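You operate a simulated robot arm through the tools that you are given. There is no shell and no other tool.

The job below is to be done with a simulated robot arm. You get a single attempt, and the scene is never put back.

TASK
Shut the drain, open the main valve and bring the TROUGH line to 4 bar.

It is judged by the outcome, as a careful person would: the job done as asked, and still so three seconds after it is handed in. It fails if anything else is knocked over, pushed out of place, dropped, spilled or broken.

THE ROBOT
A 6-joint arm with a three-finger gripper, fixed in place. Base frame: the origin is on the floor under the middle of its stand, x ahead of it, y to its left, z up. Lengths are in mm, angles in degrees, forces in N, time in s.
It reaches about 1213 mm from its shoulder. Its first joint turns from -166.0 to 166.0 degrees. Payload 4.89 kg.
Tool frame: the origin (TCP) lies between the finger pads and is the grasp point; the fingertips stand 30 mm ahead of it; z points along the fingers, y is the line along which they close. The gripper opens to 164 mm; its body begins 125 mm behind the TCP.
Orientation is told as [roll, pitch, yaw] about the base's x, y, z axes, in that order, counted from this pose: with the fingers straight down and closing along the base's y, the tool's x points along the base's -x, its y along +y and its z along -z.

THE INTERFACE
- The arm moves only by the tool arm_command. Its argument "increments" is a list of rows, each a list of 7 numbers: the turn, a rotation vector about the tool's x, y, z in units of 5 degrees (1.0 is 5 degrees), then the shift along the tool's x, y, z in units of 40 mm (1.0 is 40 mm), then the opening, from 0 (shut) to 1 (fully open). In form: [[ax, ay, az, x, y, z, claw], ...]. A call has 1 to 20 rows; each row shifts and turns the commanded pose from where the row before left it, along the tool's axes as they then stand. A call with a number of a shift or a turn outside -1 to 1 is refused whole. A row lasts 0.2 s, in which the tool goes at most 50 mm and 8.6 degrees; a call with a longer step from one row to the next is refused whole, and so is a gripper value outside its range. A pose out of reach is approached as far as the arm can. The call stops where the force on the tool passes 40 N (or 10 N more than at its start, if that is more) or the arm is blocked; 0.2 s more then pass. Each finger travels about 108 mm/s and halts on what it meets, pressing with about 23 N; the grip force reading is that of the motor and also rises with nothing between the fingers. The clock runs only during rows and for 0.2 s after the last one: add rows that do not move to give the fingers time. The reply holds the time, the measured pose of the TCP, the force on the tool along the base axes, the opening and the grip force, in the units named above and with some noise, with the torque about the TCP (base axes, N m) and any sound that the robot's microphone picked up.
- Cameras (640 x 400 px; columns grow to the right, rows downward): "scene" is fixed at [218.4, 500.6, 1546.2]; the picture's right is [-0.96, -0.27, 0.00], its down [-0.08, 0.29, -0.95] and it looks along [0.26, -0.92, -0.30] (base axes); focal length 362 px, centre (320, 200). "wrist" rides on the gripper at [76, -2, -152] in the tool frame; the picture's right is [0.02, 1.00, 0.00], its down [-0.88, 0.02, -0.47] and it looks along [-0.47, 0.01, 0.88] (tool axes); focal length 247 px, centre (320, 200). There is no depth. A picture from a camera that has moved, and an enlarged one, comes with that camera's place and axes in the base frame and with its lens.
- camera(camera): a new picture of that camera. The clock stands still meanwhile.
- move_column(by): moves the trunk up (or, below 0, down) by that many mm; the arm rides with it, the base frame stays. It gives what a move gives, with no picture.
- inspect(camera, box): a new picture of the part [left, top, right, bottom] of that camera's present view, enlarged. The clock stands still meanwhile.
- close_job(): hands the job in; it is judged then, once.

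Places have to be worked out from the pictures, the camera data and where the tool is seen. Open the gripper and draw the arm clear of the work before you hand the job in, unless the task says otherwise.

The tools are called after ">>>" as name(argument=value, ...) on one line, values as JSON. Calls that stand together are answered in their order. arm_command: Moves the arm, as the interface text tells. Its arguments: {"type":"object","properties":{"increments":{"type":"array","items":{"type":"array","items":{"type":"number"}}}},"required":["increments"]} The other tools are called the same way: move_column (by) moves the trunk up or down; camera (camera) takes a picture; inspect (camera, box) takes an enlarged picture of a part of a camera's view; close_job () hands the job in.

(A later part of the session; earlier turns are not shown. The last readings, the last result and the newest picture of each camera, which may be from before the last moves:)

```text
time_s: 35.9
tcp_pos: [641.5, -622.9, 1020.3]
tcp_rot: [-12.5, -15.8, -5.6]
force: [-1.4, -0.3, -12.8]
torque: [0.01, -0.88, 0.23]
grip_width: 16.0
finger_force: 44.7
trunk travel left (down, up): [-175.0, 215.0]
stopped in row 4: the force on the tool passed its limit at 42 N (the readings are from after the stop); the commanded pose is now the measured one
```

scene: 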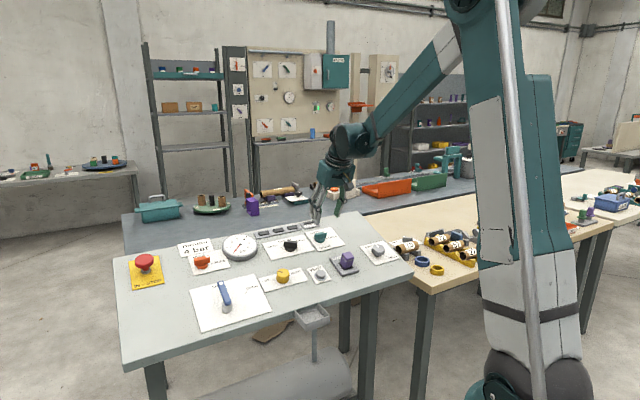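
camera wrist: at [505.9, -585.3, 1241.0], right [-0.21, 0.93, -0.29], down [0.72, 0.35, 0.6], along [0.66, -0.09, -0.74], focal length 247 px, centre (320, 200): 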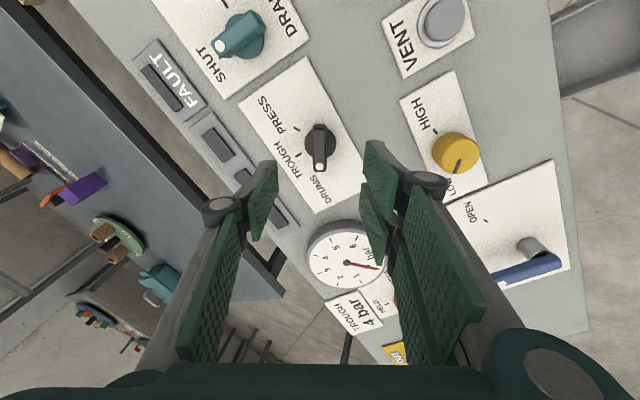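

Clamping over-constrains it. Better: loosen to a slot slightly wider than the bar (~18.5 mm), so the fingers turn it without gripping it rigidly. I loosen first and read the force.

>>> arm_command(increments=[[0, 0, 0, 0, 0, 0, 0.113], [0, 0, 0, 0, 0, 0, 0.113], [0, 0, 0, 0, 0, 0, 0.113]])

>>> inspect(camera="wrist", box=[200, 80, 440, 230])

```text
time_s: 36.7
tcp_pos: [641.9, -622.9, 1020.1]
tcp_rot: [-12.5, -15.6, -5.6]
force: [-0.8, 0.0, 0.2]
torque: [-0.03, -0.02, 0.01]
grip_width: 18.4
finger_force: 0.1
trunk travel left (down, up): [-175.0, 215.0]
```

```text
2.67 times, centred on (320, 155) of wrist
camera zoom: at [529.9, -581.8, 1142.8], right [0.13, 0.97, -0.21], down [0.73, 0.05, 0.68], along [0.67, -0.25, -0.7], focal length 659 px, centre (320, 320)
```

zoom: 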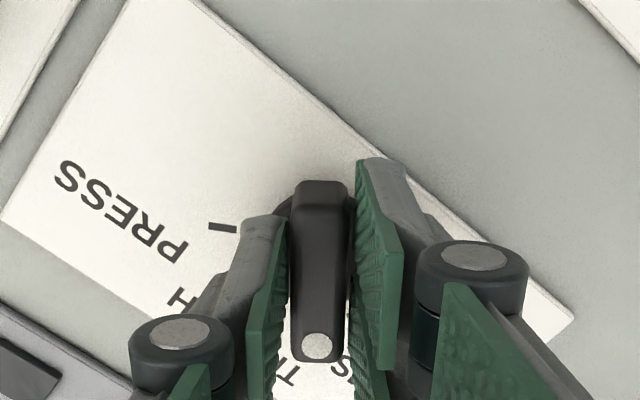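

Zero force with the slot, and the selector stays where it was left. I now turn on clockwise another ~39° with the loose slot.

>>> arm_command(increments=[[0, 0, 0, 0, 0, -0.025, 0.113], [0, 0, 0.6, 0, 0, 0, 0.113], [0, 0, 0.6, 0, 0, 0, 0.113], [0, 0, 0.6, 0, 0, 0, 0.113], [0, 0, 0.6, 0, 0, 0, 0.113], [0, 0, 0.6, 0, 0, 0, 0.113], [0, 0, 0.6, 0, 0, 0, 0.113], [0, 0, 0.6, 0, 0, 0, 0.113], [0, 0, 0.6, 0, 0, 0, 0.113], [0, 0, 0.6, 0, 0, 0, 0.113], [0, 0, 0.6, 0, 0, 0, 0.113], [0, 0, 0.6, 0, 0, 0, 0.113], [0, 0, 0.6, 0, 0, 0, 0.113], [0, 0, 0, 0, 0, 0, 0.113]])

>>> inspect(camera="wrist", box=[200, 80, 440, 230])

```text
time_s: 39.7
tcp_pos: [642.7, -623.0, 1021.0]
tcp_rot: [-0.6, -20.1, -43.3]
force: [0.7, 0.7, -0.9]
torque: [0.04, -0.03, 0.0]
grip_width: 18.9
finger_force: 0.8
trunk travel left (down, up): [-175.0, 215.0]
```

```text
2.67 times, centred on (320, 155) of wrist
camera zoom: at [550.5, -539.2, 1137.7], right [0.67, 0.74, -0.02], down [0.5, -0.44, 0.75], along [0.54, -0.51, -0.67], focal length 659 px, centre (320, 320)
```

zoom: 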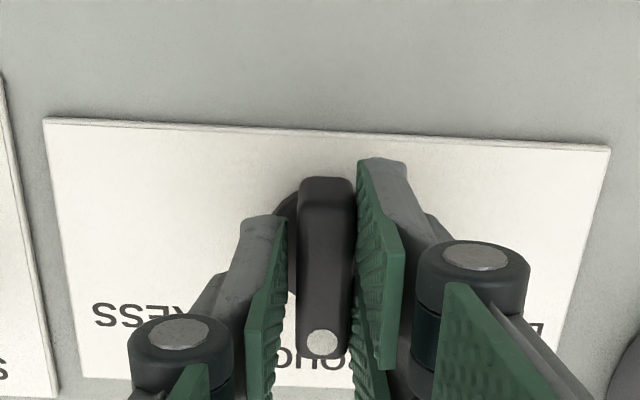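

Force is nil and the dot now sits over "TROUGH". I open and back off to check where it points.

>>> arm_command(increments=[[0, 0, 0, 0, 0, 0, 0.2], [0, 0, 0, 0, 0, 0, 0.35], [0, 0, 0, 0, 0, 0, 0.4], [0, 0, 0, 0, 0, -0.3, 0.4], [0, 0, 0, 0, 0, -0.5, 0.4], [0, 0, 0, 0, 0, -0.8, 0.4], [0, 0, 0, 0, 0, -0.8, 0.4]])

>>> camera(camera="wrist")

>>> inspect(camera="wrist", box=[220, 80, 420, 205])

```text
time_s: 41.3
tcp_pos: [619.2, -600.5, 1111.1]
tcp_rot: [-0.7, -19.9, -43.3]
force: [0.7, -0.6, -1.3]
torque: [0.05, 0.1, 0.0]
grip_width: 66.0
finger_force: 0.1
trunk travel left (down, up): [-175.0, 215.0]
```

```text
taken
camera wrist: at [526.7, -517.1, 1227.8], right [0.67, 0.74, -0.02], down [0.5, -0.44, 0.74], along [0.54, -0.51, -0.67], focal length 247 px, centre (320, 200)
```

wrist: 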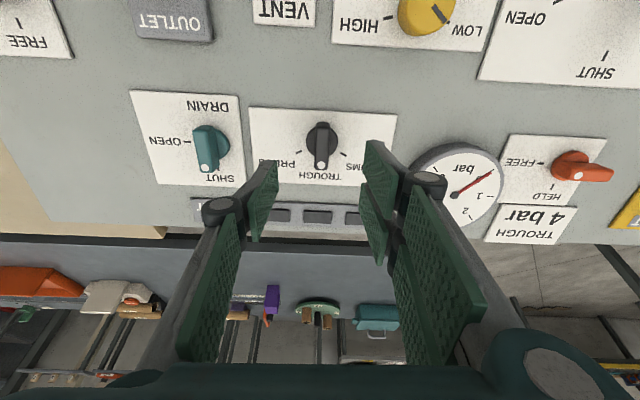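

```text
3.20 times, centred on (320, 142) of wrist
camera zoom: at [526.7, -517.1, 1227.8], right [0.67, 0.74, -0.02], down [0.5, -0.44, 0.74], along [0.54, -0.51, -0.67], focal length 790 px, centre (320, 384)
```

zoom: 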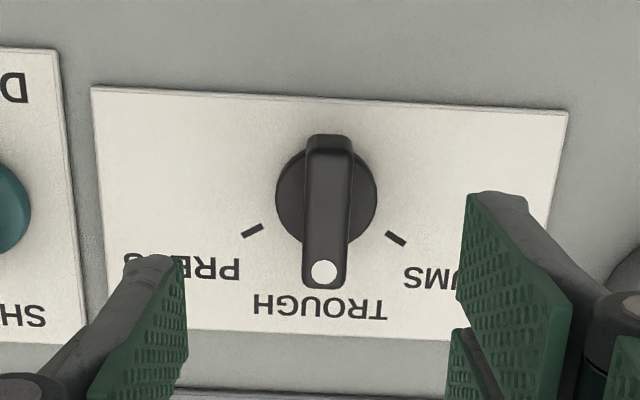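

The selector points at TROUGH. Now to the blue main-valve lever: pivot and tip computed from the earlier view. I straighten the yaw and move to above the lever's middle, ~140 mm off the panel.

>>> arm_command(increments=[[0, 0, 0.34, 0, 0, 0, 0.4], [0, 0, 0, 0.419, 0.796, 0, 0.4], [0, 0, 0, 0.419, 0.796, 0, 0.4], [0, 0, 0, 0.419, 0.796, 0, 0.4], [0, 0, 0, 0.419, 0.796, 0, 0.4], [0, 0, 0, 0.419, 0.796, 0, 0.4], [0, 0, 0, 0.419, 0.796, 0, 0.4], [0, 0, 0, 0.419, 0.796, 0, 0.4], [0, 0, 0, 0.419, 0.796, 0, 0.4], [0, 0, 0, 0.419, 0.796, 0, 0.4], [0, 0, 0, 0, 0, 0, 0.4]])

>>> camera(camera="wrist")

>>> inspect(camera="wrist", box=[200, 50, 440, 200])

```text
time_s: 43.7
tcp_pos: [721.8, -298.0, 1060.7]
tcp_rot: [0.0, -19.9, -45.0]
force: [-0.3, 0.2, 0.2]
torque: [0.03, -0.02, 0.02]
grip_width: 65.8
finger_force: 0.0
trunk travel left (down, up): [-175.0, 215.0]
```

```text
taken
camera wrist: at [631.8, -212.9, 1177.2], right [0.69, 0.72, -0.01], down [0.48, -0.46, 0.75], along [0.53, -0.52, -0.67], focal length 247 px, centre (320, 200)
```

wrist: 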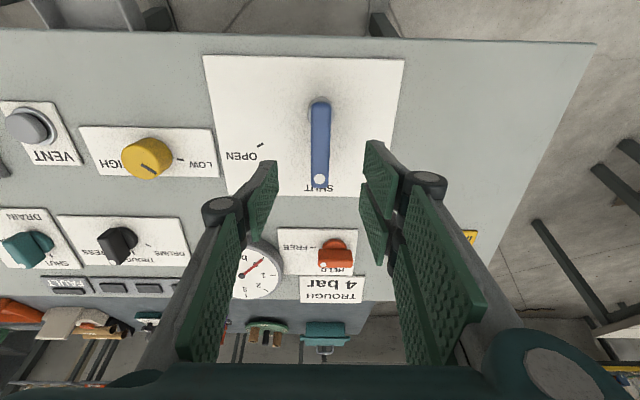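

```text
2.67 times, centred on (320, 125) of wrist
camera zoom: at [631.8, -212.9, 1177.2], right [0.69, 0.72, -0.01], down [0.48, -0.46, 0.75], along [0.53, -0.52, -0.67], focal length 659 px, centre (320, 400)
```

zoom: 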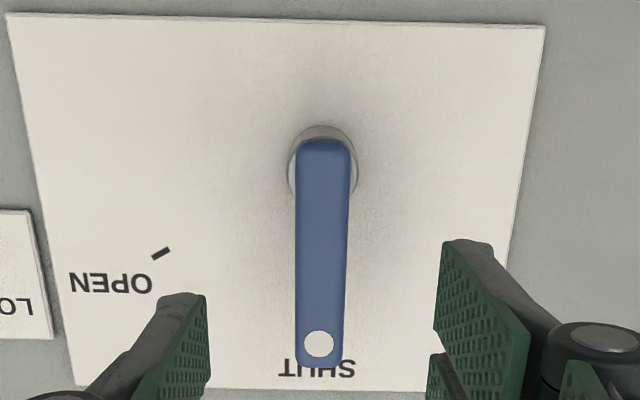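

The lever's pivot is at about tool (+36,0), its tip at x≈-38, and OPEN is 60° clockwise. I shift 14 mm toward the tip, descend so the fingers straddle the lever, and narrow to a loose slot.

>>> arm_command(increments=[[0, 0, 0, -0.35, 0, 0.4, 0.4], [0, 0, 0, 0, 0, 0.4, 0.4], [0, 0, 0, 0, 0, 0.4, 0.4], [0, 0, 0, 0, 0, 0.4, 0.4], [0, 0, 0, 0, 0, 0.25, 0.4], [0, 0, 0, 0, 0, 0.25, 0.4], [0, 0, 0, 0, 0, 0.24, 0.4], [0, 0, 0, 0, 0, 0, 0.4]])

>>> inspect(camera="wrist", box=[200, 50, 440, 200])

>>> inspect(camera="scene", box=[170, 230, 290, 330])

```text
time_s: 45.5
tcp_pos: [753.7, -330.1, 979.0]
tcp_rot: [0.0, -20.0, -44.9]
force: [0.3, -0.1, -0.2]
torque: [0.0, 0.01, 0.02]
grip_width: 65.5
finger_force: 0.1
trunk travel left (down, up): [-175.0, 215.0]
```

```text
2.67 times, centred on (320, 125) of wrist
camera zoom: at [662.9, -244.5, 1094.0], right [0.69, 0.72, -0.01], down [0.48, -0.46, 0.75], along [0.53, -0.52, -0.67], focal length 659 px, centre (320, 400)
```

zoom: 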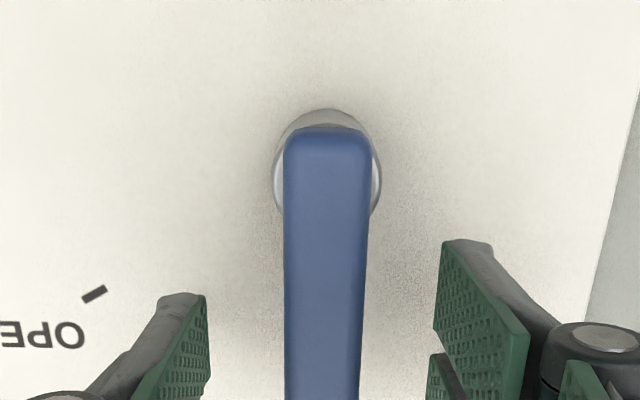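

```text
4.00 times, centred on (230, 280) of scene
camera zoom: at [218.4, 500.6, 1546.2], right [-0.96, -0.27, 0.0], down [-0.08, 0.29, -0.95], along [0.26, -0.92, -0.3], focal length 1449 px, centre (680, -120)
```

zoom: 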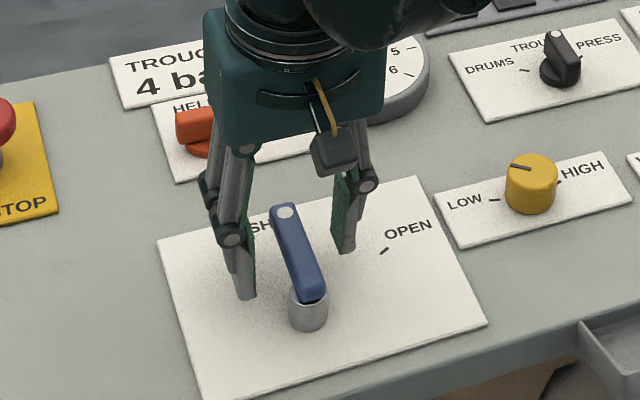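

The fingers straddle the lever. I narrow to ~26 mm and sweep the tool in a 50 mm arc about the pivot, clockwise toward OPEN, 45° first.

>>> arm_command(increments=[[0, 0, 0, 0, 0, 0, 0.25], [0, 0, 0, 0, 0, 0, 0.16], [0, 0, 0, 0, 0, 0, 0.16], [0, 0, 0.6, 0, -0.0654, 0, 0.16], [0, 0, 0.6, 0, -0.0654, 0, 0.16], [0, 0, 0.6, 0, -0.0654, 0, 0.16], [0, 0, 0.6, 0, -0.0654, 0, 0.16], [0, 0, 0.6, 0, -0.0654, 0, 0.16], [0, 0, 0.6, 0, -0.0654, 0, 0.16], [0, 0, 0.6, 0, -0.0654, 0, 0.16], [0, 0, 0.6, 0, -0.0654, 0, 0.16], [0, 0, 0.6, 0, -0.0654, 0, 0.16], [0, 0, 0.6, 0, -0.0654, 0, 0.16], [0, 0, 0.6, 0, -0.0654, 0, 0.16], [0, 0, 0.6, 0, -0.0654, 0, 0.16], [0, 0, 0.6, 0, -0.0654, 0, 0.16], [0, 0, 0.6, 0, -0.0654, 0, 0.16], [0, 0, 0.6, 0, -0.0654, 0, 0.16]])

>>> camera(camera="wrist")

>>> inspect(camera="scene", box=[170, 230, 290, 330])

```text
time_s: 49.3
tcp_pos: [718.6, -345.7, 972.0]
tcp_rot: [14.5, -14.0, -91.8]
force: [-1.1, 0.5, -0.2]
torque: [-0.02, 0.04, -0.01]
grip_width: 26.6
finger_force: 0.1
trunk travel left (down, up): [-175.0, 215.0]
```

```text
taken
camera wrist: at [681.2, -236.6, 1095.9], right [0.97, 0.05, 0.24], down [-0.12, -0.74, 0.66], along [0.21, -0.67, -0.71], focal length 247 px, centre (320, 200)
```

wrist: 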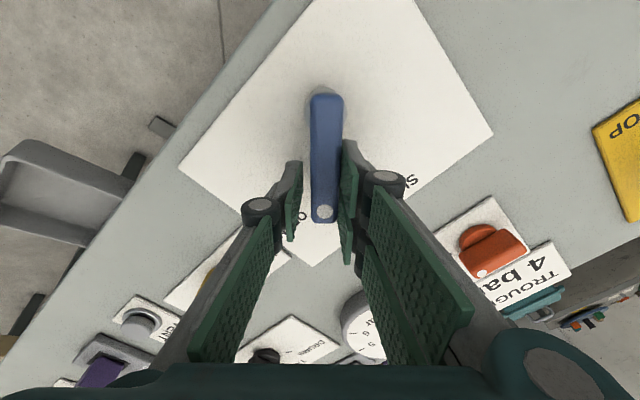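

```text
4.00 times, centred on (230, 280) of scene
camera zoom: at [218.4, 500.6, 1546.2], right [-0.96, -0.27, 0.0], down [-0.08, 0.29, -0.95], along [0.26, -0.92, -0.3], focal length 1449 px, centre (680, -120)
```

zoom: 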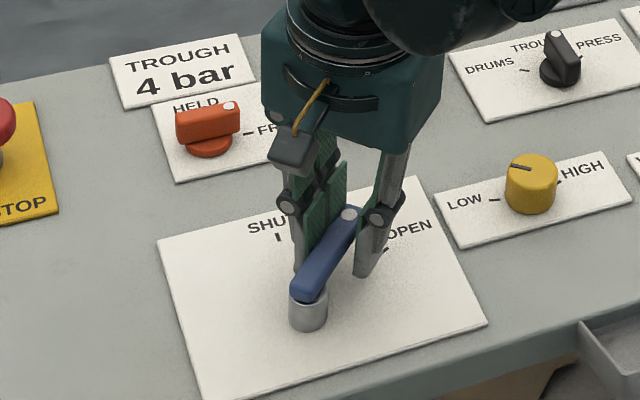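

The lever follows freely at ~45°. Continuing another 15° toward the OPEN tick.

>>> arm_command(increments=[[0, 0, 0.6, 0, -0.0654, 0, 0.16], [0, 0, 0.6, 0, -0.0654, 0, 0.16], [0, 0, 0.6, 0, -0.0654, 0, 0.16], [0, 0, 0.6, 0, -0.0654, 0, 0.16], [0, 0, 0.6, 0, -0.0654, 0, 0.16], [0, 0, 0, 0, 0, 0, 0.16]])

>>> camera(camera="wrist")

>>> inspect(camera="scene", box=[170, 230, 290, 330])

>>> inspect(camera="scene", box=[210, 215, 350, 300])

```text
time_s: 50.7
tcp_pos: [705.1, -345.3, 969.4]
tcp_rot: [17.5, -9.8, -106.6]
force: [0.2, 0.1, -0.3]
torque: [-0.02, 0.01, -0.03]
grip_width: 26.2
finger_force: 0.1
trunk travel left (down, up): [-175.0, 215.0]
```

```text
taken
camera wrist: at [687.5, -236.5, 1098.0], right [0.93, -0.2, 0.29], down [-0.34, -0.72, 0.6], along [0.09, -0.66, -0.74], focal length 247 px, centre (320, 200)
```

wrist: 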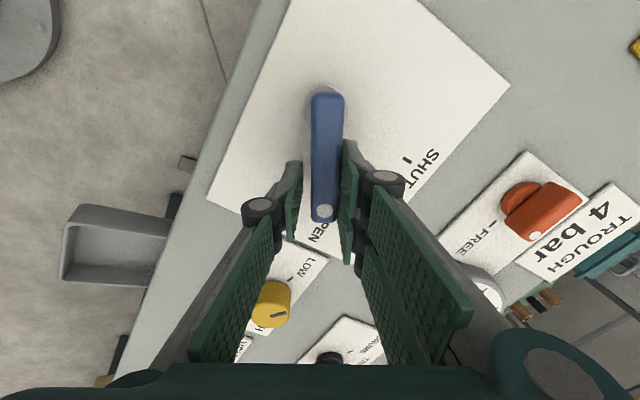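

```text
4.00 times, centred on (230, 280) of scene
camera zoom: at [218.4, 500.6, 1546.2], right [-0.96, -0.27, 0.0], down [-0.08, 0.29, -0.95], along [0.26, -0.92, -0.3], focal length 1449 px, centre (680, -120)
```

zoom: 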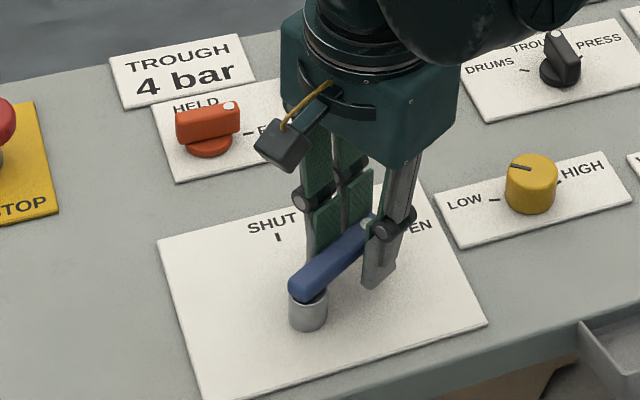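

```text
4.57 times, centred on (280, 258) of scene
camera zoom: at [218.4, 500.6, 1546.2], right [-0.96, -0.27, 0.0], down [-0.08, 0.29, -0.95], along [0.26, -0.92, -0.3], focal length 1656 px, centre (503, -63)
```

zoom: 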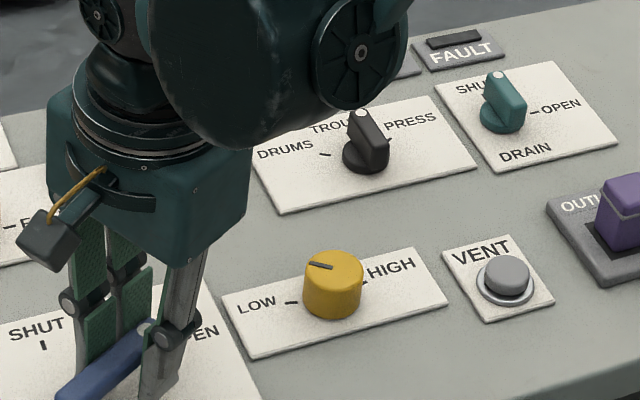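

At ~60° now; I turn a further 6° gently to take up the slot's play and feel for the stop.

>>> arm_command(increments=[[0, 0, 0.4, 0, -0.0436, 0, 0.16], [0, 0, 0.4, 0, -0.0436, 0, 0.16], [0, 0, 0.4, 0, -0.0436, 0, 0.16], [0, 0, 0, 0, 0, 0, 0.16]])

>>> camera(camera="wrist")

>>> inspect(camera="wrist", box=[200, 60, 440, 260])

```text
time_s: 51.7
tcp_pos: [703.1, -343.2, 968.6]
tcp_rot: [18.4, -8.0, -112.4]
force: [26.9, 0.6, 17.5]
torque: [-0.49, -0.01, 0.84]
grip_width: 38.0
finger_force: 14.5
trunk travel left (down, up): [-175.0, 215.0]
```

```text
taken
camera wrist: at [691.5, -236.8, 1098.5], right [0.9, -0.3, 0.31], down [-0.43, -0.7, 0.57], along [0.04, -0.65, -0.76], focal length 247 px, centre (320, 200)
```

wrist: 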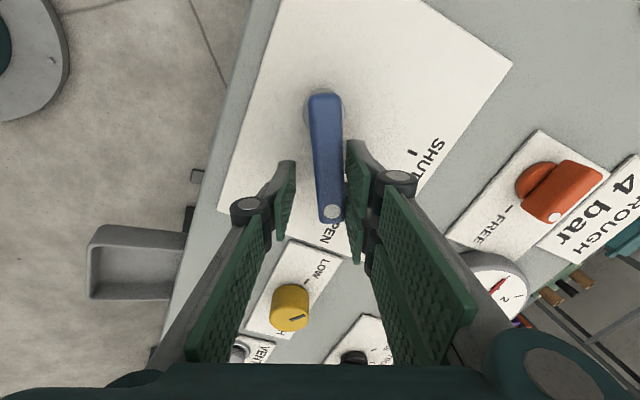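

```text
2.00 times, centred on (320, 160) of wrist
camera zoom: at [691.5, -236.8, 1098.5], right [0.9, -0.3, 0.31], down [-0.43, -0.7, 0.57], along [0.04, -0.65, -0.76], focal length 494 px, centre (320, 280)
```

zoom: 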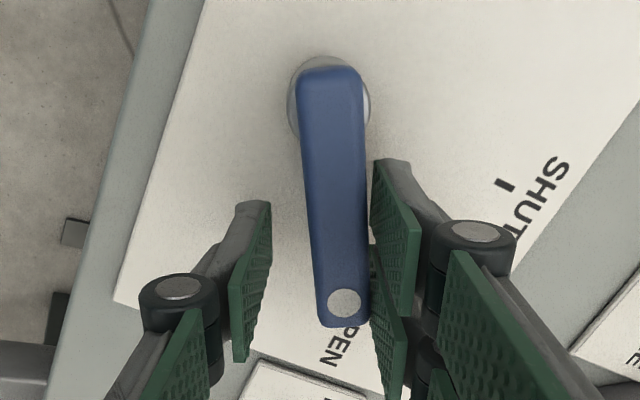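

Force rose and the fingers were pushed apart: the lever is against its OPEN stop. I back off sideways, open and retract, then check the lever and gauge.

>>> arm_command(increments=[[0, 0, 0, 0, 0.06, 0, 0.2], [0, 0, 0, 0, 0.06, 0, 0.35], [0, 0, 0, 0, 0, 0, 0.45], [0, 0, 0, 0, 0, 0, 0.45], [0, 0, 0, 0, 0, -0.3, 0.45], [0, 0, 0, 0, 0, -0.6, 0.45], [0, 0, 0, 0, 0, -0.8, 0.45], [0, 0, 0, 0, 0, -0.8, 0.45], [0, 0, 0, 0, 0, -0.8, 0.45]])

>>> camera(camera="wrist")

>>> inspect(camera="scene", box=[170, 225, 350, 325])

```text
time_s: 53.7
tcp_pos: [677.4, -311.9, 1092.2]
tcp_rot: [18.3, -8.1, -112.3]
force: [0.6, -0.8, -0.8]
torque: [0.1, 0.12, -0.01]
grip_width: 73.7
finger_force: 0.1
trunk travel left (down, up): [-175.0, 215.0]
```

```text
taken
camera wrist: at [665.3, -206.7, 1223.6], right [0.9, -0.3, 0.31], down [-0.43, -0.7, 0.57], along [0.04, -0.65, -0.76], focal length 247 px, centre (320, 200)
```

wrist: 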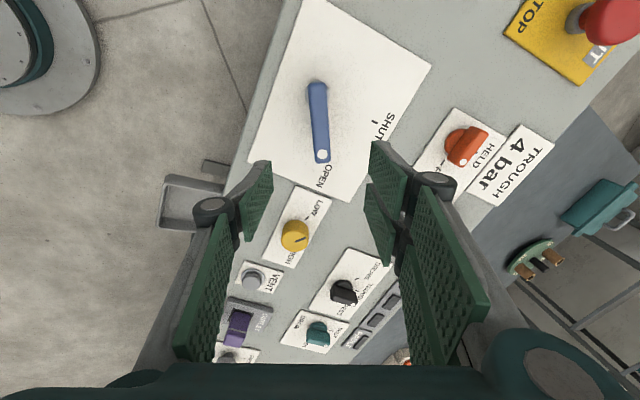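

```text
3.56 times, centred on (260, 275) of scene
camera zoom: at [218.4, 500.6, 1546.2], right [-0.96, -0.27, 0.0], down [-0.08, 0.29, -0.95], along [0.26, -0.92, -0.3], focal length 1288 px, centre (533, -67)
```

zoom: 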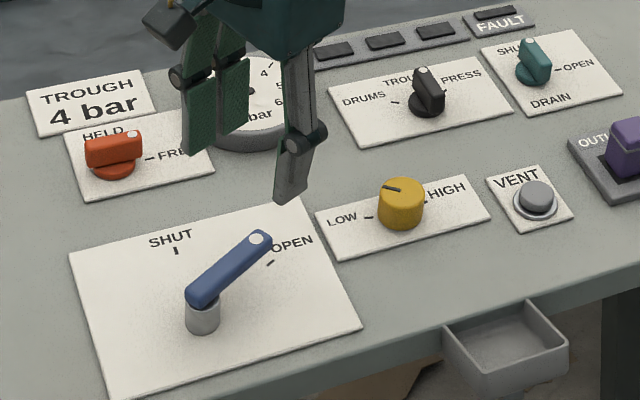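

The main valve lever points at OPEN. Next is the yellow regulator: I move above it and yaw so the camera looks from the knob toward the gauge, then read the gauge.

>>> arm_command(increments=[[0, 0, 0, -0.856, -0.217, 0, 0.45], [0, 0, 0, -0.856, -0.217, 0, 0.45], [0, 0, 0, -0.856, -0.217, 0, 0.45], [0, 0, 0, -0.856, -0.217, 0, 0.45], [0, 0, -0.978, 0, 0, 0, 0.45], [0, 0, -0.978, 0, 0, 0, 0.45], [0, 0, -0.978, 0, 0, 0, 0.45], [0, 0, -0.978, 0, 0, 0, 0.45], [0, 0, -0.978, 0, 0, 0, 0.45], [0, 0, -0.978, 0, 0, 0, 0.45], [0, 0, -0.978, 0, 0, 0, 0.45], [0, 0, -0.978, 0, 0, 0, 0.45], [0, 0, -0.978, 0, 0, 0, 0.45], [0, 0, -0.978, 0, 0, 0, 0.45], [0, 0, -0.978, 0, 0, 0, 0.45], [0, 0, -0.978, 0, 0, 0, 0.45], [0, 0, -0.978, 0, 0, 0, 0.45], [0, 0, -0.978, 0, 0, 0, 0.45], [0, 0, -0.978, 0, 0, 0, 0.45], [0, 0, -0.978, 0, 0, 0, 0.45]])

>>> camera(camera="wrist")

>>> inspect(camera="wrist", box=[220, 80, 420, 280])

>>> inspect(camera="scene", box=[200, 210, 340, 300])

```text
time_s: 57.9
tcp_pos: [590.0, -426.7, 1102.1]
tcp_rot: [-4.4, -19.5, -32.0]
force: [0.1, 0.2, 0.7]
torque: [0.0, -0.01, 0.0]
grip_width: 73.6
finger_force: 0.0
trunk travel left (down, up): [-175.0, 215.0]
```

```text
taken
camera wrist: at [489.9, -354.2, 1218.1], right [0.53, 0.84, -0.08], down [0.6, -0.31, 0.74], along [0.6, -0.44, -0.67], focal length 247 px, centre (320, 200)
```

wrist: 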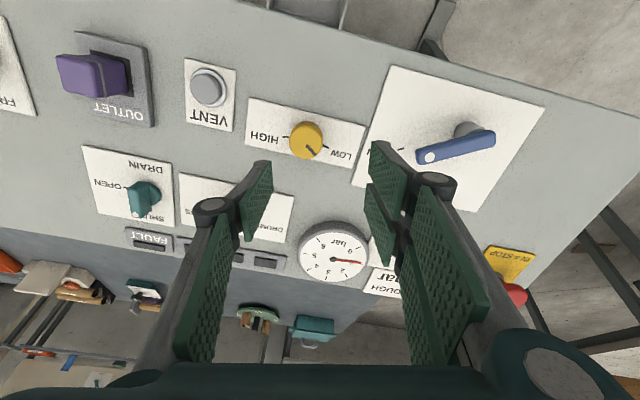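

```text
2.00 times, centred on (320, 180) of wrist
camera zoom: at [489.9, -354.2, 1218.1], right [0.53, 0.84, -0.08], down [0.6, -0.31, 0.74], along [0.6, -0.44, -0.67], focal length 494 px, centre (320, 240)
```

zoom: 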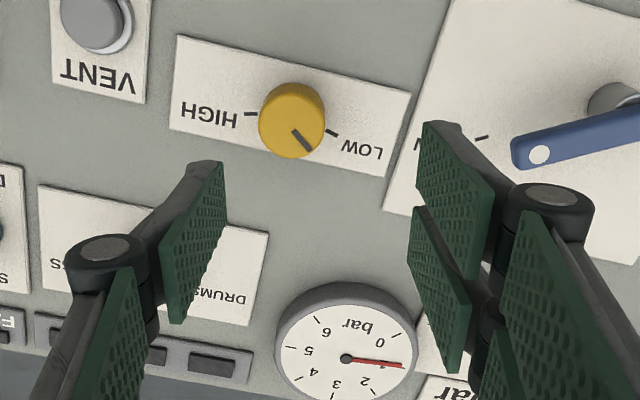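

```text
4.44 times, centred on (270, 255) of scene
camera zoom: at [218.4, 500.6, 1546.2], right [-0.96, -0.27, 0.0], down [-0.08, 0.29, -0.95], along [0.26, -0.92, -0.3], focal length 1610 px, centre (542, -44)
```

zoom: 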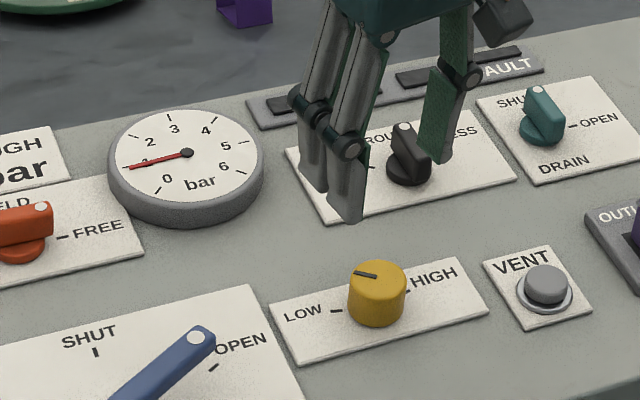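

With the valve open the gauge reads about 0.9–1 bar. The yellow knob (≈40 mm dia, ≈46 mm high) is at about tool (-4,-19); I centre over it and descend to ~115 mm.

>>> arm_command(increments=[[0, 0, 0, -0.1, -0.48, 0, 0.45], [0, 0, 0, 0, 0, 0.55, 0.45], [0, 0, 0, 0, 0, 0.55, 0.45], [0, 0, 0, 0, 0, 0.55, 0.45], [0, 0, 0, 0, 0, 0, 0.45]])

>>> camera(camera="wrist")

>>> inspect(camera="wrist", box=[220, 80, 420, 205])

```text
time_s: 59.1
tcp_pos: [598.1, -461.2, 1041.4]
tcp_rot: [-4.4, -19.5, -32.2]
force: [0.0, -0.2, 0.0]
torque: [0.02, 0.01, -0.03]
grip_width: 73.8
finger_force: 0.0
trunk travel left (down, up): [-175.0, 215.0]
```

```text
taken
camera wrist: at [498.8, -388.8, 1158.1], right [0.53, 0.84, -0.08], down [0.6, -0.31, 0.74], along [0.6, -0.44, -0.67], focal length 247 px, centre (320, 200)
```

wrist: 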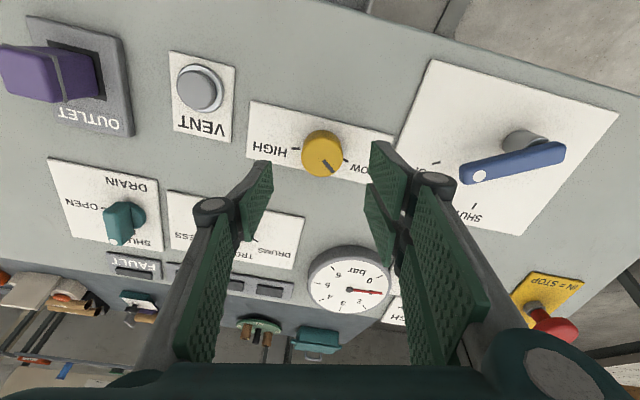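

```text
3.20 times, centred on (320, 142) of wrist
camera zoom: at [498.8, -388.8, 1158.1], right [0.53, 0.84, -0.08], down [0.6, -0.31, 0.74], along [0.6, -0.44, -0.67], focal length 790 px, centre (320, 384)
```

zoom: 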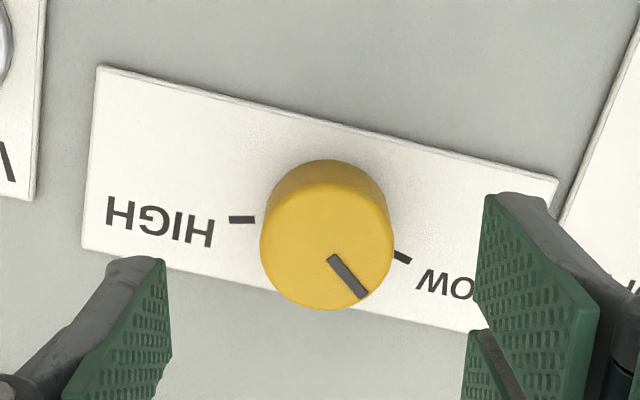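

Knob axis is at about (+3.5,+1.3). Pointer is at roughly -47°, LOW/HIGH at ±78°. I correct and descend ~35 mm more (fingers still above the knob), then check.

>>> arm_command(increments=[[0, 0, 0, 0.09, 0.033, 0.3, 0.45], [0, 0, 0, 0, 0, 0.3, 0.45], [0, 0, 0, 0, 0, 0.2, 0.45], [0, 0, 0, 0, 0, 0, 0.45]])

>>> inspect(camera="wrist", box=[200, 80, 440, 230])

>>> inspect(camera="scene", box=[200, 210, 340, 300])

```text
time_s: 60.1
tcp_pos: [604.4, -464.5, 1007.6]
tcp_rot: [-4.4, -19.5, -32.1]
force: [-0.2, 0.5, -0.8]
torque: [-0.01, 0.03, -0.03]
grip_width: 73.9
finger_force: 0.1
trunk travel left (down, up): [-175.0, 215.0]
```

```text
2.67 times, centred on (320, 155) of wrist
camera zoom: at [505.0, -392.1, 1126.3], right [0.53, 0.84, -0.08], down [0.6, -0.31, 0.74], along [0.6, -0.44, -0.67], focal length 659 px, centre (320, 320)
```

zoom: 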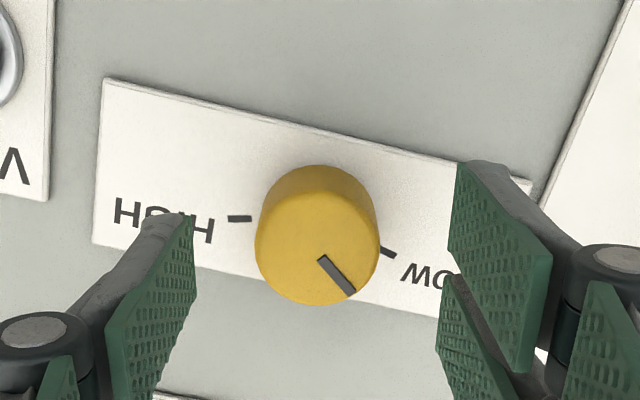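

```text
4.44 times, centred on (270, 255) of scene
camera zoom: at [218.4, 500.6, 1546.2], right [-0.96, -0.27, 0.0], down [-0.08, 0.29, -0.95], along [0.26, -0.92, -0.3], focal length 1610 px, centre (542, -44)
```

zoom: 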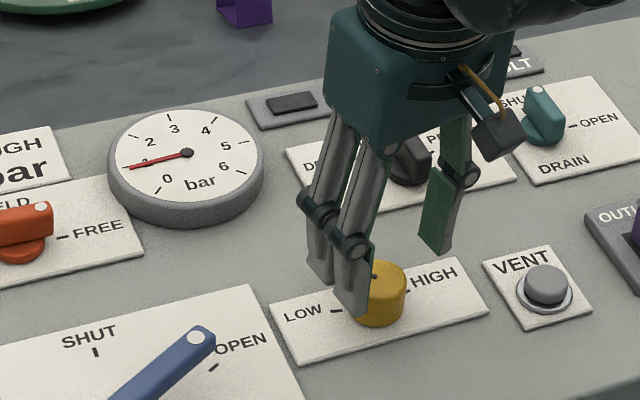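

The base arc shows the knob is only ~32 mm high, which puts its axis at (-4,-1.3). I shift there, descend to grip height (~42 mm) and look before closing.

>>> arm_command(increments=[[0, 0, 0, -0.1, -0.033, 0.1, 0.45], [0, 0, 0, 0, 0, 0.3, 0.45], [0, 0, 0, 0, 0, 0.3, 0.45], [0, 0, 0, 0, 0, 0.24, 0.45], [0, 0, 0, 0, 0, 0, 0.45]])

>>> inspect(camera="wrist", box=[200, 80, 440, 230])

>>> inspect(camera="scene", box=[200, 210, 340, 300])

```text
time_s: 61.3
tcp_pos: [616.8, -477.7, 975.3]
tcp_rot: [-4.4, -19.4, -32.2]
force: [0.5, -0.7, 0.2]
torque: [0.0, 0.01, -0.01]
grip_width: 73.6
finger_force: 0.0
trunk travel left (down, up): [-175.0, 215.0]
```

```text
2.67 times, centred on (320, 155) of wrist
camera zoom: at [516.5, -405.0, 1093.1], right [0.53, 0.84, -0.08], down [0.6, -0.31, 0.74], along [0.6, -0.44, -0.67], focal length 659 px, centre (320, 320)
```

zoom: 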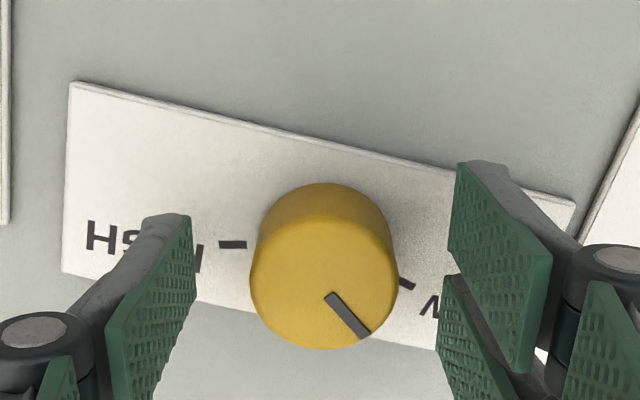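

```text
4.44 times, centred on (270, 255) of scene
camera zoom: at [218.4, 500.6, 1546.2], right [-0.96, -0.27, 0.0], down [-0.08, 0.29, -0.95], along [0.26, -0.92, -0.3], focal length 1610 px, centre (542, -44)
```

zoom: 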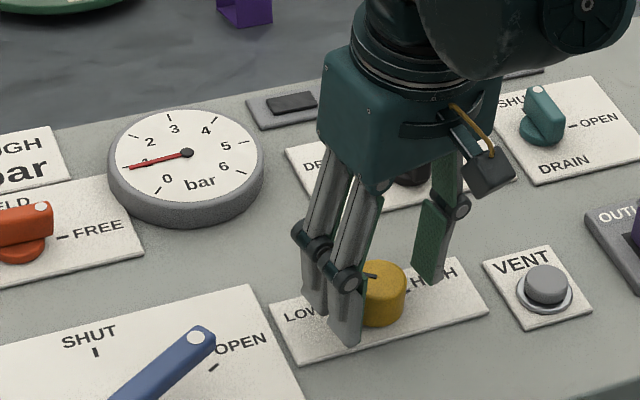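

Centred now (≈0,+0.7). Closing on the knob and reading the side force.

>>> arm_command(increments=[[0, 0, 0, 0, 0, 0, 0.35], [0, 0, 0, 0, 0, 0, 0.28], [0, 0, 0, 0, 0, 0, 0.22], [0, 0, 0, 0, 0, 0, 0.15], [0, 0, 0, 0, 0, 0, 0.1], [0, 0, 0, 0, 0, 0, 0.1]])

>>> inspect(camera="wrist", box=[200, 80, 440, 230])

```text
time_s: 62.7
tcp_pos: [616.1, -476.9, 975.1]
tcp_rot: [-4.4, -19.5, -32.0]
force: [8.0, 13.5, -3.4]
torque: [0.47, -0.41, 0.24]
grip_width: 40.4
finger_force: 45.4
trunk travel left (down, up): [-175.0, 215.0]
```

```text
2.67 times, centred on (320, 155) of wrist
camera zoom: at [516.9, -404.3, 1093.2], right [0.53, 0.84, -0.08], down [0.6, -0.31, 0.74], along [0.6, -0.44, -0.67], focal length 659 px, centre (320, 320)
```

zoom: 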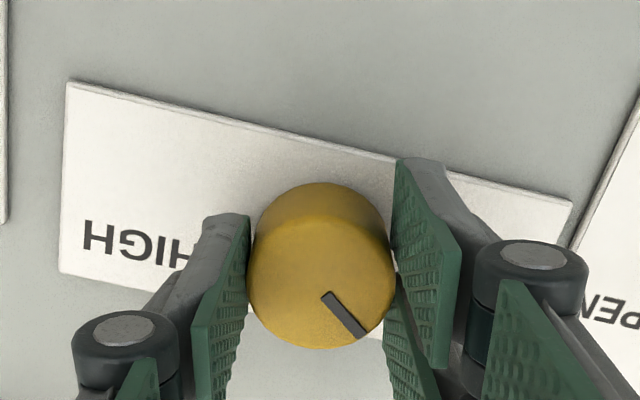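

Held at 40.4 mm with ~16 N along +y. I ease 0.5 mm that way and turn clockwise 9° as a trial, watching gauge and force.

>>> arm_command(increments=[[0, 0, 0, 0, 0.013, 0, 0.1], [0, 0, 0, 0, 0, 0, 0.1], [0, 0, 0.6, 0.001, 0, 0, 0.1], [0, 0, 0.6, 0.001, 0, 0, 0.1], [0, 0, 0.6, 0.001, 0, 0, 0.1], [0, 0, 0, 0, 0, 0, 0.1]])

>>> inspect(camera="scene", box=[200, 210, 340, 300])

```text
time_s: 64.1
tcp_pos: [617.6, -475.9, 977.3]
tcp_rot: [-1.2, -20.0, -41.6]
force: [13.5, -5.0, 10.4]
torque: [-0.14, -0.27, 0.0]
grip_width: 40.4
finger_force: 44.8
trunk travel left (down, up): [-175.0, 215.0]
```

```text
4.44 times, centred on (270, 255) of scene
camera zoom: at [218.4, 500.6, 1546.2], right [-0.96, -0.27, 0.0], down [-0.08, 0.29, -0.95], along [0.26, -0.92, -0.3], focal length 1610 px, centre (542, -44)
```

zoom: 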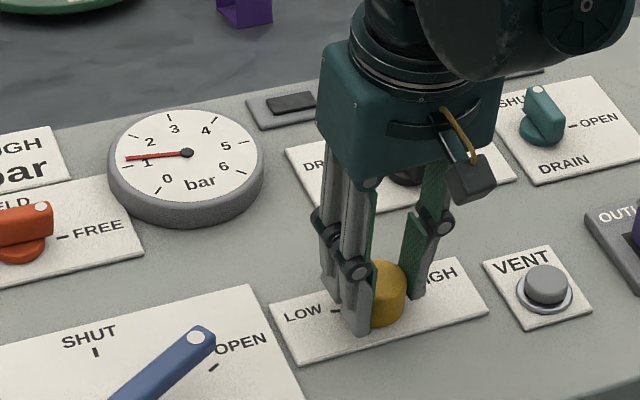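

The gauge responded: about 1.25 bar, so roughly 30° per bar. I relieve the ~16 N side load and continue 24° clockwise with a small compensation per row.

>>> arm_command(increments=[[0, 0, 0, -0.012, 0.004, -0.004, 0.1], [0, 0, 0.6, -0.0042, 0.0017, 0, 0.1], [0, 0, 0.6, -0.0042, 0.0017, 0, 0.1], [0, 0, 0.6, -0.0042, 0.0017, 0, 0.1], [0, 0, 0.6, -0.0042, 0.0017, 0, 0.1], [0, 0, 0, 0, 0, 0, 0.1]])

>>> inspect(camera="scene", box=[200, 210, 340, 300])

```text
time_s: 65.6
tcp_pos: [618.0, -476.0, 976.5]
tcp_rot: [3.2, -19.6, -54.4]
force: [2.5, -1.2, -21.8]
torque: [-0.41, -0.35, -0.01]
grip_width: 40.5
finger_force: 45.0
trunk travel left (down, up): [-175.0, 215.0]
stopped in row 6: the force on the tool passed its limit at 41 N (the readings are from after the stop); the commanded pose is now the measured one
```

```text
4.44 times, centred on (270, 255) of scene
camera zoom: at [218.4, 500.6, 1546.2], right [-0.96, -0.27, 0.0], down [-0.08, 0.29, -0.95], along [0.26, -0.92, -0.3], focal length 1610 px, centre (542, -44)
```

zoom: 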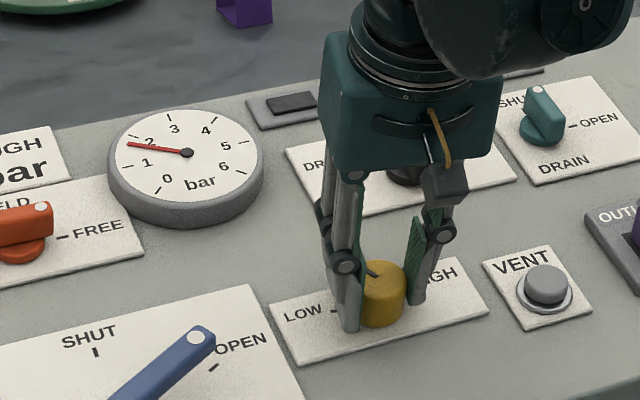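

Gauge now ~1.75 bar. The residual is mainly a 21 N pull toward the panel, so I move 0.6 mm in and turn on another 12°.

>>> arm_command(increments=[[0, 0, 0, 0.003, 0, 0.016, 0.1], [0, 0, 0.6, -0.002, 0.0, 0, 0.1], [0, 0, 0.6, -0.002, 0.0, 0, 0.1], [0, 0, 0.6, -0.002, 0.0, 0, 0.1], [0, 0, 0.6, -0.002, 0.0, 0, 0.1]])

```text
time_s: 66.8
tcp_pos: [617.8, -476.3, 975.9]
tcp_rot: [7.2, -18.5, -67.1]
force: [-0.7, 6.1, -16.2]
torque: [-0.14, 0.34, -0.1]
grip_width: 40.4
finger_force: 44.6
trunk travel left (down, up): [-175.0, 215.0]
```

Load is moderate (17 N). I correct slightly and continue 15° more.

>>> arm_command(increments=[[0, 0, 0, 0.008, 0, 0.01, 0.1], [0, 0, 0.6, -0.001, 0.0, 0, 0.1], [0, 0, 0.6, -0.001, 0.0, 0, 0.1], [0, 0, 0.6, -0.001, 0.0, 0, 0.1], [0, 0, 0.6, -0.001, 0.0, 0, 0.1], [0, 0, 0.6, -0.001, 0.0, 0, 0.1]])

>>> inspect(camera="scene", box=[200, 210, 340, 300])

```text
time_s: 68.2
tcp_pos: [618.5, -475.7, 976.0]
tcp_rot: [12.0, -16.1, -82.6]
force: [11.8, 2.5, 22.5]
torque: [-0.67, -0.23, -0.07]
grip_width: 40.4
finger_force: 44.6
trunk travel left (down, up): [-175.0, 215.0]
```

```text
4.44 times, centred on (270, 255) of scene
camera zoom: at [218.4, 500.6, 1546.2], right [-0.96, -0.27, 0.0], down [-0.08, 0.29, -0.95], along [0.26, -0.92, -0.3], focal length 1610 px, centre (542, -44)
```

zoom: 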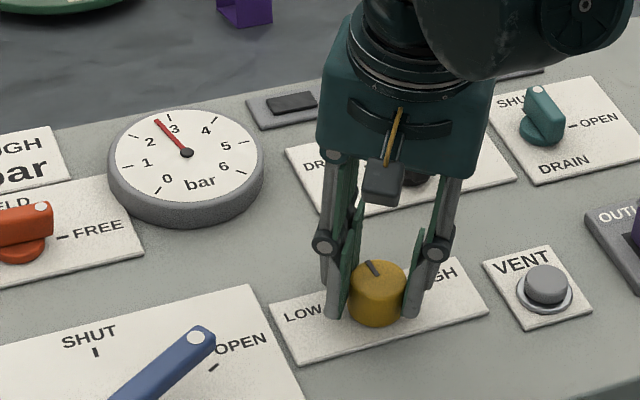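

Gauge ~2.75 bar after 48° of turn (≈27°/bar), so about 33° remains. I relieve the load and turn 12° more.

>>> arm_command(increments=[[0, 0, 0, -0.004, 0.012, -0.012, 0.1], [0, 0, 0.6, 0, 0.0, 0, 0.1], [0, 0, 0.6, 0, 0.0, 0, 0.1], [0, 0, 0.6, 0, 0.0, 0, 0.1], [0, 0, 0.6, 0, 0.0, 0, 0.1]])

>>> inspect(camera="scene", box=[200, 220, 280, 270])

```text
time_s: 69.4
tcp_pos: [619.0, -475.2, 976.9]
tcp_rot: [15.0, -13.3, -94.7]
force: [10.1, 8.5, 0.5]
torque: [-0.19, 0.36, -0.1]
grip_width: 40.3
finger_force: 45.2
trunk travel left (down, up): [-175.0, 215.0]
```

```text
8.00 times, centred on (240, 245) of scene
camera zoom: at [218.4, 500.6, 1546.2], right [-0.96, -0.27, 0.0], down [-0.08, 0.29, -0.95], along [0.26, -0.92, -0.3], focal length 2898 px, centre (960, -160)
```

zoom: 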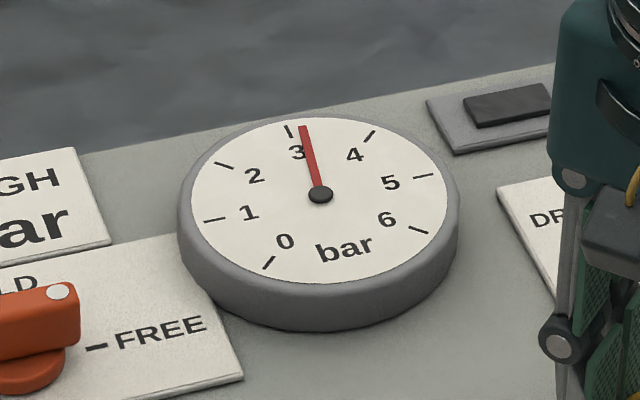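

Using the tick marks as a basis, the needle reads ≈3.16 bar. About 24° remain; I relieve the side load and turn 18°.

>>> arm_command(increments=[[0, 0, 0, 0.0075, 0.0067, 0, 0.1], [0, 0, 0.6, 0, 0.0, 0, 0.1], [0, 0, 0.6, 0, 0.0, 0, 0.1], [0, 0, 0.6, 0, 0.0, 0, 0.1], [0, 0, 0.6, 0, 0.0, 0, 0.1], [0, 0, 0.6, 0, 0.0, 0, 0.1]])

>>> inspect(camera="scene", box=[200, 220, 280, 270])

```text
time_s: 70.8
tcp_pos: [619.2, -476.4, 975.8]
tcp_rot: [17.8, -8.8, -109.3]
force: [8.3, 12.0, -2.5]
torque: [-0.22, 0.45, -0.15]
grip_width: 40.3
finger_force: 45.1
trunk travel left (down, up): [-175.0, 215.0]
```

```text
8.00 times, centred on (240, 245) of scene
camera zoom: at [218.4, 500.6, 1546.2], right [-0.96, -0.27, 0.0], down [-0.08, 0.29, -0.95], along [0.26, -0.92, -0.3], focal length 2898 px, centre (960, -160)
```

zoom: 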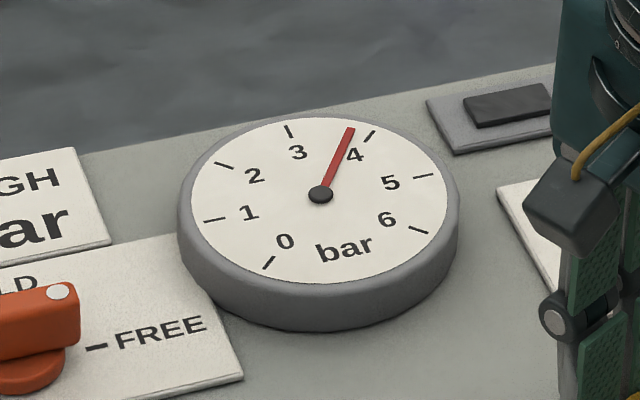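

Needle ≈3.75 bar. I turn about 5° more and pause to see whether the needle settles.

>>> arm_command(increments=[[0, 0, 0.5, 0.006, 0.003, 0, 0.1], [0, 0, 0.5, 0, 0.0, 0, 0.1], [0, 0, 0, 0, 0, 0, 0.1], [0, 0, 0, 0, 0, 0, 0.1], [0, 0, 0, 0, 0, 0, 0.1]])

>>> inspect(camera="scene", box=[220, 228, 260, 258])

>>> inspect(camera="scene", box=[200, 220, 280, 270])

```text
time_s: 72.0
tcp_pos: [618.6, -476.4, 977.0]
tcp_rot: [18.4, -7.4, -114.1]
force: [21.3, 9.4, 16.5]
torque: [0.5, -0.49, 0.3]
grip_width: 40.5
finger_force: 44.9
trunk travel left (down, up): [-175.0, 215.0]
```

```text
13.33 times, centred on (240, 243) of scene
camera zoom: at [218.4, 500.6, 1546.2], right [-0.96, -0.27, 0.0], down [-0.08, 0.29, -0.95], along [0.26, -0.92, -0.3], focal length 4831 px, centre (1387, -373)
```

zoom: 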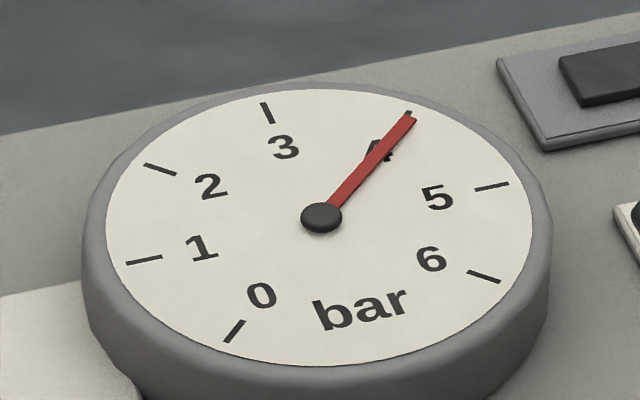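

```text
8.00 times, centred on (240, 245) of scene
camera zoom: at [218.4, 500.6, 1546.2], right [-0.96, -0.27, 0.0], down [-0.08, 0.29, -0.95], along [0.26, -0.92, -0.3], focal length 2898 px, centre (960, -160)
```

zoom: 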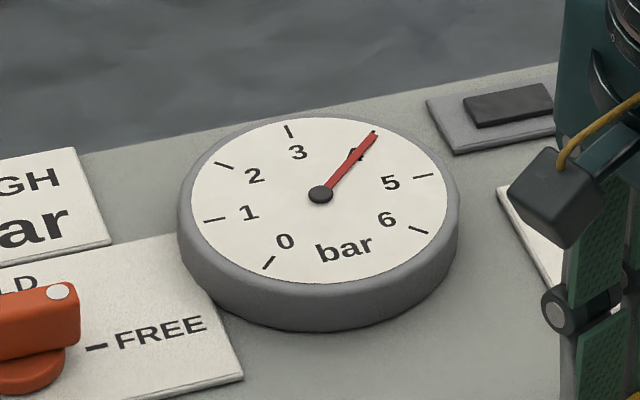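

The needle reads ≈4.05 bar. Before releasing, I relieve the side load (so opening won't disturb the knob) and re-read.

>>> arm_command(increments=[[0, 0, 0, 0.0125, 0.0158, -0.01, 0.1], [0, 0, 0, 0, 0, 0, 0.1], [0, 0, 0, 0, 0, 0, 0.1], [0, 0, 0, 0, 0, 0, 0.1]])

>>> inspect(camera="scene", box=[220, 228, 260, 258])

```text
time_s: 73.0
tcp_pos: [618.5, -476.1, 976.9]
tcp_rot: [18.4, -7.4, -114.1]
force: [8.9, -0.8, -2.8]
torque: [-0.25, 0.44, -0.16]
grip_width: 40.5
finger_force: 44.9
trunk travel left (down, up): [-175.0, 215.0]
```

```text
13.33 times, centred on (240, 243) of scene
camera zoom: at [218.4, 500.6, 1546.2], right [-0.96, -0.27, 0.0], down [-0.08, 0.29, -0.95], along [0.26, -0.92, -0.3], focal length 4831 px, centre (1387, -373)
```

zoom: 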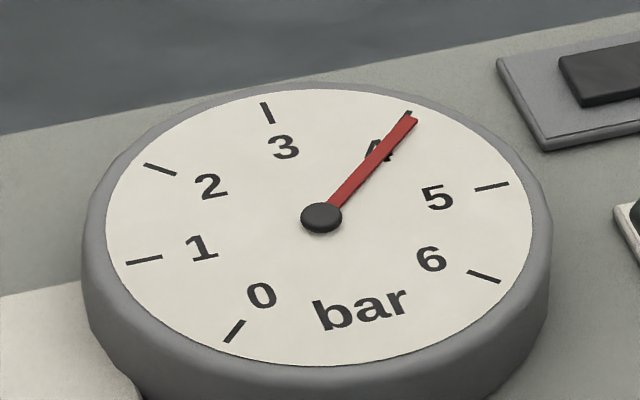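

It now reads ≈4.09 bar, slightly high. I turn back about 2° and wait to let it settle.

>>> arm_command(increments=[[0, 0, -0.4, 0.004, 0, 0, 0.1], [0, 0, 0, 0, 0, 0, 0.1], [0, 0, 0, 0, 0, 0, 0.1], [0, 0, 0, 0, 0, 0, 0.1], [0, 0, 0, 0, 0, 0, 0.1], [0, 0, 0, 0, 0, 0, 0.1]])

>>> inspect(camera="scene", box=[220, 228, 260, 258])

```text
time_s: 74.4
tcp_pos: [619.0, -476.3, 977.0]
tcp_rot: [18.2, -8.0, -112.2]
force: [-2.8, -4.3, -10.1]
torque: [-0.11, 0.59, -0.18]
grip_width: 40.5
finger_force: 45.1
trunk travel left (down, up): [-175.0, 215.0]
```

```text
13.33 times, centred on (240, 243) of scene
camera zoom: at [218.4, 500.6, 1546.2], right [-0.96, -0.27, 0.0], down [-0.08, 0.29, -0.95], along [0.26, -0.92, -0.3], focal length 4831 px, centre (1387, -373)
```

zoom: 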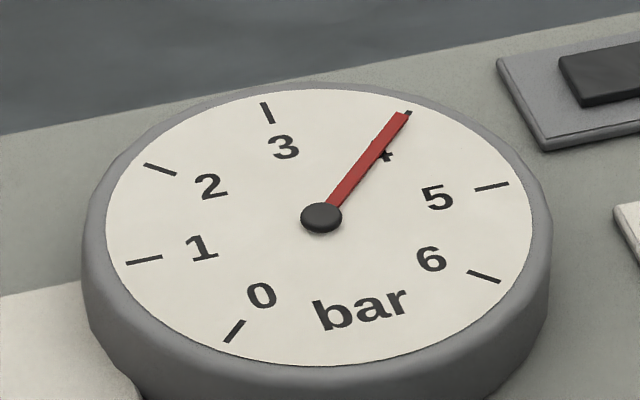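

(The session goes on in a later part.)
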